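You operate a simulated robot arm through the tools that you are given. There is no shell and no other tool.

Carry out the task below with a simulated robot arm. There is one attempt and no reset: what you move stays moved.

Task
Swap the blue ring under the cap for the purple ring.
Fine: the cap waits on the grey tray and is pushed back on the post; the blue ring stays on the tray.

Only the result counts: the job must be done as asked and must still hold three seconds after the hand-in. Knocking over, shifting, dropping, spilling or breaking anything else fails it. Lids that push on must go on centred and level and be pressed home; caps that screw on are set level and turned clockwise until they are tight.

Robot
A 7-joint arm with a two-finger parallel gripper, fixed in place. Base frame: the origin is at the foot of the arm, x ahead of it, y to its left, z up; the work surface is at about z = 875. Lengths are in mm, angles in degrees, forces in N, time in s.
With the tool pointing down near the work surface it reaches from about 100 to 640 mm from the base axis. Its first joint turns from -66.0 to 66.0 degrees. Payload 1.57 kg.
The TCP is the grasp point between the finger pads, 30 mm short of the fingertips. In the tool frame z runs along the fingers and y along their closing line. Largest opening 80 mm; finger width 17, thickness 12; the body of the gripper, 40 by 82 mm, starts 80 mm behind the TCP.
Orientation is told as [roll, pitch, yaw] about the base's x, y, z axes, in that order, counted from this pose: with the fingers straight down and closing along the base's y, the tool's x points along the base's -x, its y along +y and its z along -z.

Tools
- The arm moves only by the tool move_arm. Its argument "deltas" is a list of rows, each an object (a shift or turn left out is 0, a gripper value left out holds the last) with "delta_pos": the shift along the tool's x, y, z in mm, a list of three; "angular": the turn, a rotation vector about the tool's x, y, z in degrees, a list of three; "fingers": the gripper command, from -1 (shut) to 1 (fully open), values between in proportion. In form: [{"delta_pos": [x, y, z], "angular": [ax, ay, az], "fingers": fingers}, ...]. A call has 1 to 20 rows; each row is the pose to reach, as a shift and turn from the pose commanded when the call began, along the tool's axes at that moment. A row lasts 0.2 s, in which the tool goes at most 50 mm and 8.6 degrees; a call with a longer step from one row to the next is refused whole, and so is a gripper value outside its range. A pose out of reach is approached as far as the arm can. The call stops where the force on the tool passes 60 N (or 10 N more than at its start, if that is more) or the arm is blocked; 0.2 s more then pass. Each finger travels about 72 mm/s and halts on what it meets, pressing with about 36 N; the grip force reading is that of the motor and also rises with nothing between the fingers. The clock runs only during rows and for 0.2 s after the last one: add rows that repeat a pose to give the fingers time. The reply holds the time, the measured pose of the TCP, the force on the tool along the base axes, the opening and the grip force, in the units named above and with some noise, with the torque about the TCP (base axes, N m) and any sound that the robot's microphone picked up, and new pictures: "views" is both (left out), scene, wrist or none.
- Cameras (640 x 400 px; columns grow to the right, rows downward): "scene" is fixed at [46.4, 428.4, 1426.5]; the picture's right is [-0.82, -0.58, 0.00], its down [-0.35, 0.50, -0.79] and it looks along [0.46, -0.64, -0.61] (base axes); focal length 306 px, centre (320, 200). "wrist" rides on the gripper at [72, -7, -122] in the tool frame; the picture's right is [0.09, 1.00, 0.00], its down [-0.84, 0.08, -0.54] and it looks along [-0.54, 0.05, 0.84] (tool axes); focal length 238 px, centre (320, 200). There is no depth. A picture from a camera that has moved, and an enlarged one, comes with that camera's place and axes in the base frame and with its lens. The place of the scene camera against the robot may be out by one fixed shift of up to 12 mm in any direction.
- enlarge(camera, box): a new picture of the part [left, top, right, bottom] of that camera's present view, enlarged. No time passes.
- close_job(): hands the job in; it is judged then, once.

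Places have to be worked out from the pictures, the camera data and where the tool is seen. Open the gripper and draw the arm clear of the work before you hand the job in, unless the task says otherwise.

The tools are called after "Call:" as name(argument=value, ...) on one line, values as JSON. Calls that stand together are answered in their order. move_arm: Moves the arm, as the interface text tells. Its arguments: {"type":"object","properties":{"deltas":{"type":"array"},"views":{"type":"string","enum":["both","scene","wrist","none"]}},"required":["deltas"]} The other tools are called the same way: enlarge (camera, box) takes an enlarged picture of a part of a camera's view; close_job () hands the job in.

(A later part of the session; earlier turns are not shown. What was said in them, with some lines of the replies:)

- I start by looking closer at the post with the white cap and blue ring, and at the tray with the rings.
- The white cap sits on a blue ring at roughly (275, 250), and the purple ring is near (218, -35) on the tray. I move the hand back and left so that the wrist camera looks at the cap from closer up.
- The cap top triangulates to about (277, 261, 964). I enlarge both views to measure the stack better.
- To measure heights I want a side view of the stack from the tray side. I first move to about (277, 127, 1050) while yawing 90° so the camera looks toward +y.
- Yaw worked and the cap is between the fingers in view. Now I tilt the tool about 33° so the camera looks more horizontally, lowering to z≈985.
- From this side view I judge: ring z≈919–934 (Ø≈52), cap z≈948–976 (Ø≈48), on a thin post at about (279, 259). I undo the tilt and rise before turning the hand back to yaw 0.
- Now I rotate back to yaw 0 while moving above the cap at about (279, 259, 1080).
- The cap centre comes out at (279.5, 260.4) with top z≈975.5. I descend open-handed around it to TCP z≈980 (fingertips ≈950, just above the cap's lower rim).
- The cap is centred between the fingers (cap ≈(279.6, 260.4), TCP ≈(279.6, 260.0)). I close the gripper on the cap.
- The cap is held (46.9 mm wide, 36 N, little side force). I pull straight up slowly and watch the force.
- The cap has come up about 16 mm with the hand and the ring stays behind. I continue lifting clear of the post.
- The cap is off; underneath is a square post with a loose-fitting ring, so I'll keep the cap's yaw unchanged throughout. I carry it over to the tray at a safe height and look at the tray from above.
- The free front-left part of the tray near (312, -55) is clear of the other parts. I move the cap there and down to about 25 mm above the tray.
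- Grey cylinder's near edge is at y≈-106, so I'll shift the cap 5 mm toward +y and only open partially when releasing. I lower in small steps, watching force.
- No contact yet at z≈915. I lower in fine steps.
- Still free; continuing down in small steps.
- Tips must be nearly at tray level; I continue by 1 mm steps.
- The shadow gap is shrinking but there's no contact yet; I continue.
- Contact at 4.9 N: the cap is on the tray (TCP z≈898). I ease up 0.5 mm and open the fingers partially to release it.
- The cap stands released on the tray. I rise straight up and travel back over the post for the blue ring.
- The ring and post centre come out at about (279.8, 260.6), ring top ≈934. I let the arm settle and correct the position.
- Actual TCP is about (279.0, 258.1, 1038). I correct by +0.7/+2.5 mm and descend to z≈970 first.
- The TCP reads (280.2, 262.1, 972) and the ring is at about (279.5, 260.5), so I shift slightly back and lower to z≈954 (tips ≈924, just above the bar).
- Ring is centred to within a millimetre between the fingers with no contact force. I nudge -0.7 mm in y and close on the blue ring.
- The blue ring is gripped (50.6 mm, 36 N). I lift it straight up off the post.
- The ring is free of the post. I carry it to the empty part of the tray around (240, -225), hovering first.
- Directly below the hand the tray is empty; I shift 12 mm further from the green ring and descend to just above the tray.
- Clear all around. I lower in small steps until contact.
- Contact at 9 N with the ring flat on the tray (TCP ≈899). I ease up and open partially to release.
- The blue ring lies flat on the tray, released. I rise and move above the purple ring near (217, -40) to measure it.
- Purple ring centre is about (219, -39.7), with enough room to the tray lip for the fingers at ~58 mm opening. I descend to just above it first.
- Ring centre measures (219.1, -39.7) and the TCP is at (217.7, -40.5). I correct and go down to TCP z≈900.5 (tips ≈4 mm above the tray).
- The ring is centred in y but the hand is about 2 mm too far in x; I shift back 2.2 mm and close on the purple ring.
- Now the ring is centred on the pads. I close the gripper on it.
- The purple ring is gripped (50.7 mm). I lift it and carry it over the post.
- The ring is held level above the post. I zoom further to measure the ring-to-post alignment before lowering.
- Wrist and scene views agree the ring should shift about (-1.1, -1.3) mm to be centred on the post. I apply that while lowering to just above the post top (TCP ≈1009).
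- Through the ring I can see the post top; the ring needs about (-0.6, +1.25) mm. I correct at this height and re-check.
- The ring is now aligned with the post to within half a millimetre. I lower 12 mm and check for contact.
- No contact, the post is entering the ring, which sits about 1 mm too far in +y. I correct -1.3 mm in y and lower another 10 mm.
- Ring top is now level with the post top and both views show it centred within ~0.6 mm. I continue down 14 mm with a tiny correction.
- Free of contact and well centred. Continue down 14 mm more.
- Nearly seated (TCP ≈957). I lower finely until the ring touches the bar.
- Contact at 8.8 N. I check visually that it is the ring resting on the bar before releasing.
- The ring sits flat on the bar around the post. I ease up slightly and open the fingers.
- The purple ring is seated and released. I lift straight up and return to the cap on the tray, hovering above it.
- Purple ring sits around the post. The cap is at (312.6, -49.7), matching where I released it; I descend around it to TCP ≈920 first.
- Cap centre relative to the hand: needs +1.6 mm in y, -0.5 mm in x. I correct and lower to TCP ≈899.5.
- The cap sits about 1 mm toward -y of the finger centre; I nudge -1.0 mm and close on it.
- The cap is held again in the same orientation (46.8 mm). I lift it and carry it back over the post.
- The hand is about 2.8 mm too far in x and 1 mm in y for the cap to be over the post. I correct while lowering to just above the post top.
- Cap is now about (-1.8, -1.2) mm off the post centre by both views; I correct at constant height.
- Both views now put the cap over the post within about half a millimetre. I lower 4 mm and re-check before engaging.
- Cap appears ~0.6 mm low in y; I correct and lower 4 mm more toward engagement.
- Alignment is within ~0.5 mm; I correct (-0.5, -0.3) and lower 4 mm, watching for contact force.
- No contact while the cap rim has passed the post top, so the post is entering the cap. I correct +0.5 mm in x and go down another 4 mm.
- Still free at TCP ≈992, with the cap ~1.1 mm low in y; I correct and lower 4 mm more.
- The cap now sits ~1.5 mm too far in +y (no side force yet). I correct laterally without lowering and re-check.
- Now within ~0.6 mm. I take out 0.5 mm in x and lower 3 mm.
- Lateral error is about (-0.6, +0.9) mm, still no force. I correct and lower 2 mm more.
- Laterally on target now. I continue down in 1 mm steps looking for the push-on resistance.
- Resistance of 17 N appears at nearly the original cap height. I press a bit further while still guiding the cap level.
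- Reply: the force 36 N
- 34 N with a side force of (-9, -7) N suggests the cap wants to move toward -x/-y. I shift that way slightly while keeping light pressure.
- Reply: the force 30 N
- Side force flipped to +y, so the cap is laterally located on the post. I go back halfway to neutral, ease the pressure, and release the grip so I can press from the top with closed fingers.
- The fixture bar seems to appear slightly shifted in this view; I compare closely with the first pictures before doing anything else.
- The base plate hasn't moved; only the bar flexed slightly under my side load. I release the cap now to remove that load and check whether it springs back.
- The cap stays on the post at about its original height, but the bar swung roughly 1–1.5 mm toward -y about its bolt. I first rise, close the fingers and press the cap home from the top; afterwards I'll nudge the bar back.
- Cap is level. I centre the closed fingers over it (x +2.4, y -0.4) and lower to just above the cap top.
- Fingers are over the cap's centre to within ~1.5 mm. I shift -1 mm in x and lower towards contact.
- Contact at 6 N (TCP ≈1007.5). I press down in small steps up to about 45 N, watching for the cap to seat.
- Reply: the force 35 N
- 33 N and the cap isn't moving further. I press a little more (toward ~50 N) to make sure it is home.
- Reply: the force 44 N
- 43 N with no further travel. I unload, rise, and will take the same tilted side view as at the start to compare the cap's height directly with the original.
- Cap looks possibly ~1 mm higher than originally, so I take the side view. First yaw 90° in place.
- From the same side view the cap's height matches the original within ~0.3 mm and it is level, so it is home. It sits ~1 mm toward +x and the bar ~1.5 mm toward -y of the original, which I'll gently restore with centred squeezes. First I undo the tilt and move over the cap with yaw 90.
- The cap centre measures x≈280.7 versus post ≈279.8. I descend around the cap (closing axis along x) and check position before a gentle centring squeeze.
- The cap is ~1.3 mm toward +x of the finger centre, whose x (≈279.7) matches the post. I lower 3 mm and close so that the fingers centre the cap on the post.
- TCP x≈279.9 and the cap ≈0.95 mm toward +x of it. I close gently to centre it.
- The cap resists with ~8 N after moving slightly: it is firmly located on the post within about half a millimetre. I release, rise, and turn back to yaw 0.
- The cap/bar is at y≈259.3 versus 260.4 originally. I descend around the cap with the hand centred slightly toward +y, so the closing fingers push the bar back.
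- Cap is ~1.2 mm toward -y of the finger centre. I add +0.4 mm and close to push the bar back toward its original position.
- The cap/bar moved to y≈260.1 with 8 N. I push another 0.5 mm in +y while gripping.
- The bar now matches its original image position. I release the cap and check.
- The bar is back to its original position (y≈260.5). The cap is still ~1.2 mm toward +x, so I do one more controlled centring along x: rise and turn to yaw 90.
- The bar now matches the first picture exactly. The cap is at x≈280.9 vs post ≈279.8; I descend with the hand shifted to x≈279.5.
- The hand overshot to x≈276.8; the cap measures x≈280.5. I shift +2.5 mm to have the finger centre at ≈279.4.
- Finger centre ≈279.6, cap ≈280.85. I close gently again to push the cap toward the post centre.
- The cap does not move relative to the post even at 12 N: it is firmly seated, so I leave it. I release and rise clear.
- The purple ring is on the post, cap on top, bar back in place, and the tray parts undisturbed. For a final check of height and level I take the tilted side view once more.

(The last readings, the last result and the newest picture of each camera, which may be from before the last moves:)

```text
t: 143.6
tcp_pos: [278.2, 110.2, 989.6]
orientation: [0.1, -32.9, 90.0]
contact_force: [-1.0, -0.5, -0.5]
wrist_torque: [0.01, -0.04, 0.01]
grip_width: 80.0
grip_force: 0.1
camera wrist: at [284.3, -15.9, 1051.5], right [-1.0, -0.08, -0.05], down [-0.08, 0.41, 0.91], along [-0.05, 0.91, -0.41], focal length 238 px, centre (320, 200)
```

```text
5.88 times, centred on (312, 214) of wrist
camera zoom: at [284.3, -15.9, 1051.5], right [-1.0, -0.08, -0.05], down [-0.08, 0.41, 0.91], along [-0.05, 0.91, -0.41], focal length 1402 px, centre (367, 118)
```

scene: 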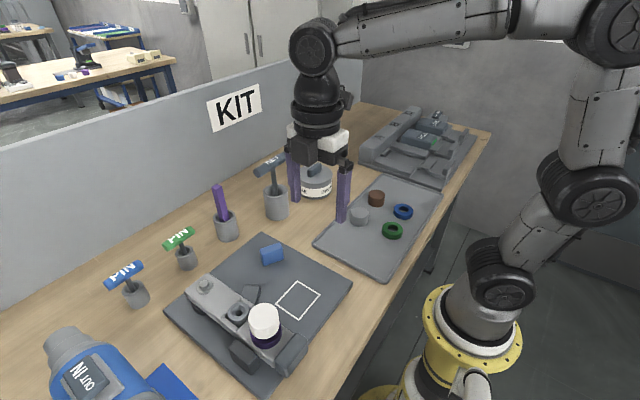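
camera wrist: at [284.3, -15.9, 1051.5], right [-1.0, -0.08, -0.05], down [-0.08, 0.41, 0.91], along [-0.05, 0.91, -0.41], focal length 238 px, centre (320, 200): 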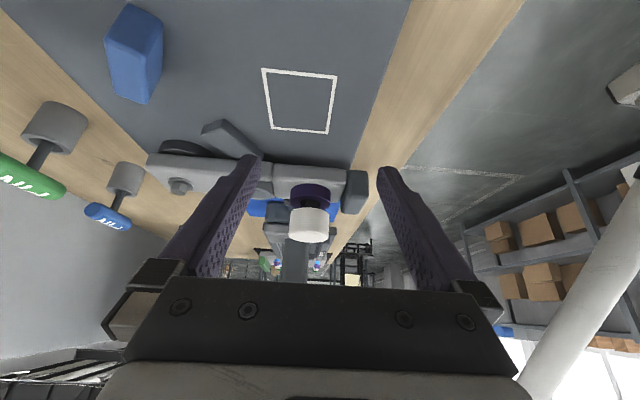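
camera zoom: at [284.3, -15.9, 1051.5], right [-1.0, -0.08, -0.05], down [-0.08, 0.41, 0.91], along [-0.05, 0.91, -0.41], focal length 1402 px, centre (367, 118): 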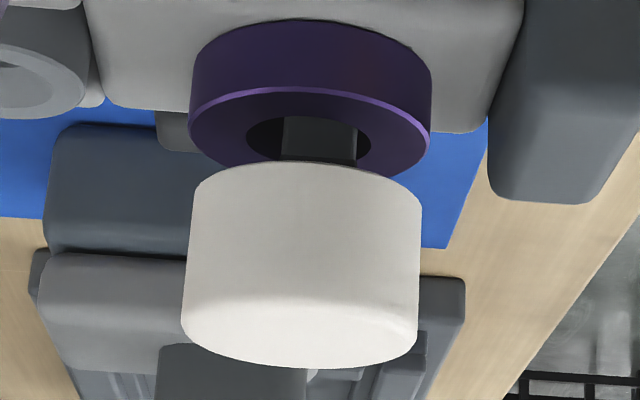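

Height (gap to ring 54 px vs 53 px originally), level and bar position all match the original closely. I undo the tilt and draw the arm up and clear.

Call:
move_arm(deltas=[{"delta_pos": [-10, 0, -16], "angular": [0, 8.3, 0]}, {"delta_pos": [-20, 0, -35], "angular": [0, 16.5, 0]}, {"delta_pos": [-30, 0, -60], "angular": [0, 24.8, 0]}, {"delta_pos": [-50, 0, -90], "angular": [0, 33, 0]}, {"delta_pos": [-75, 0, -125], "angular": [0, 33, 0]}, {"delta_pos": [-95, 0, -155], "angular": [0, 33, 0]}, {"delta_pos": [-95, 0, -155], "angular": [0, 33, 0]}], views="both")

Call:
enlarge(camera="scene", box=[160, 230, 360, 390])

```text
t: 145.2
tcp_pos: [282.0, 107.7, 1171.3]
orientation: [0.0, 0.0, 90.0]
contact_force: [-0.6, 0.8, 0.9]
wrist_torque: [0.0, 0.0, -0.01]
grip_width: 79.9
grip_force: 0.1
camera wrist: at [288.1, 36.0, 1292.6], right [-1.0, -0.09, 0.0], down [-0.08, 0.84, 0.54], along [-0.05, 0.54, -0.84], focal length 238 px, centre (320, 200)
```

scene: 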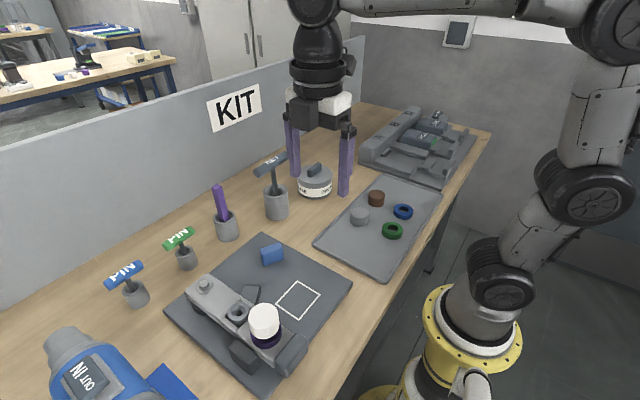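
wrist: 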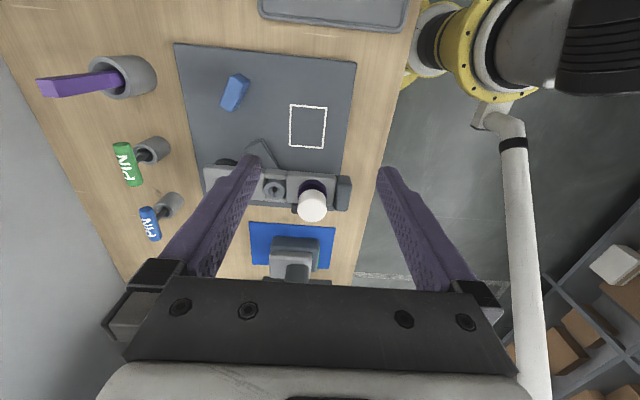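

```text
2.50 times, centred on (260, 310) of scene
camera zoom: at [46.4, 428.4, 1426.5], right [-0.82, -0.58, 0.0], down [-0.35, 0.5, -0.79], along [0.46, -0.64, -0.61], focal length 766 px, centre (470, -75)
```

zoom: 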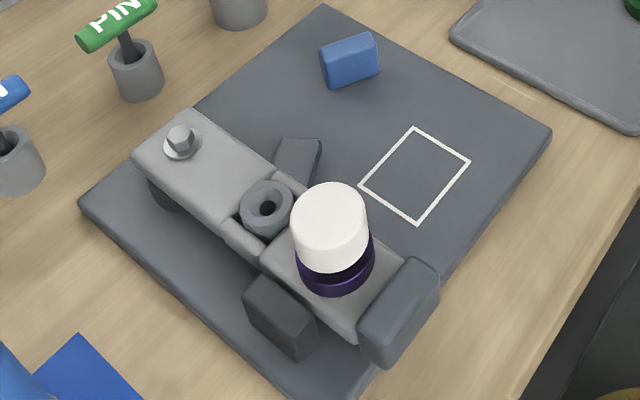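

The purple ring is on the post under the seated cap, and the blue ring is on the tray. The gripper is open, the arm is clear and nothing else looks disturbed, so I hand the job in.

Call:
close_job()

```text
The job is handed in.
```

I swapped the rings and handed the job in. The purple ring now sits around the post, the white cap is pressed back on above it, and the blue ring lies flat on the grey tray. The hand-in gave no verdict, so I don't know whether it passed.

- **Cap fit:** I pressed the cap down to about 43 N until it stopped moving. In the side view its height matches the original to within about 0.3 mm, and it looks level to about 1°. It sits about 1.3 mm further in +x than it did at the start. Pushing it back with about 12 N did not move it.
- **Purple ring:** It rests flat on the bar but is about 2 mm off the post's centre, within the slack of its hole.
- **Bar under the post:** While seating the cap I swung this bar about 1 to 1.5 mm toward -y. I pushed it back, and it now matches the first pictures.
- **Everything else:** The base plate and the other parts look unmoved. The gripper is open and the arm is clear of the work.
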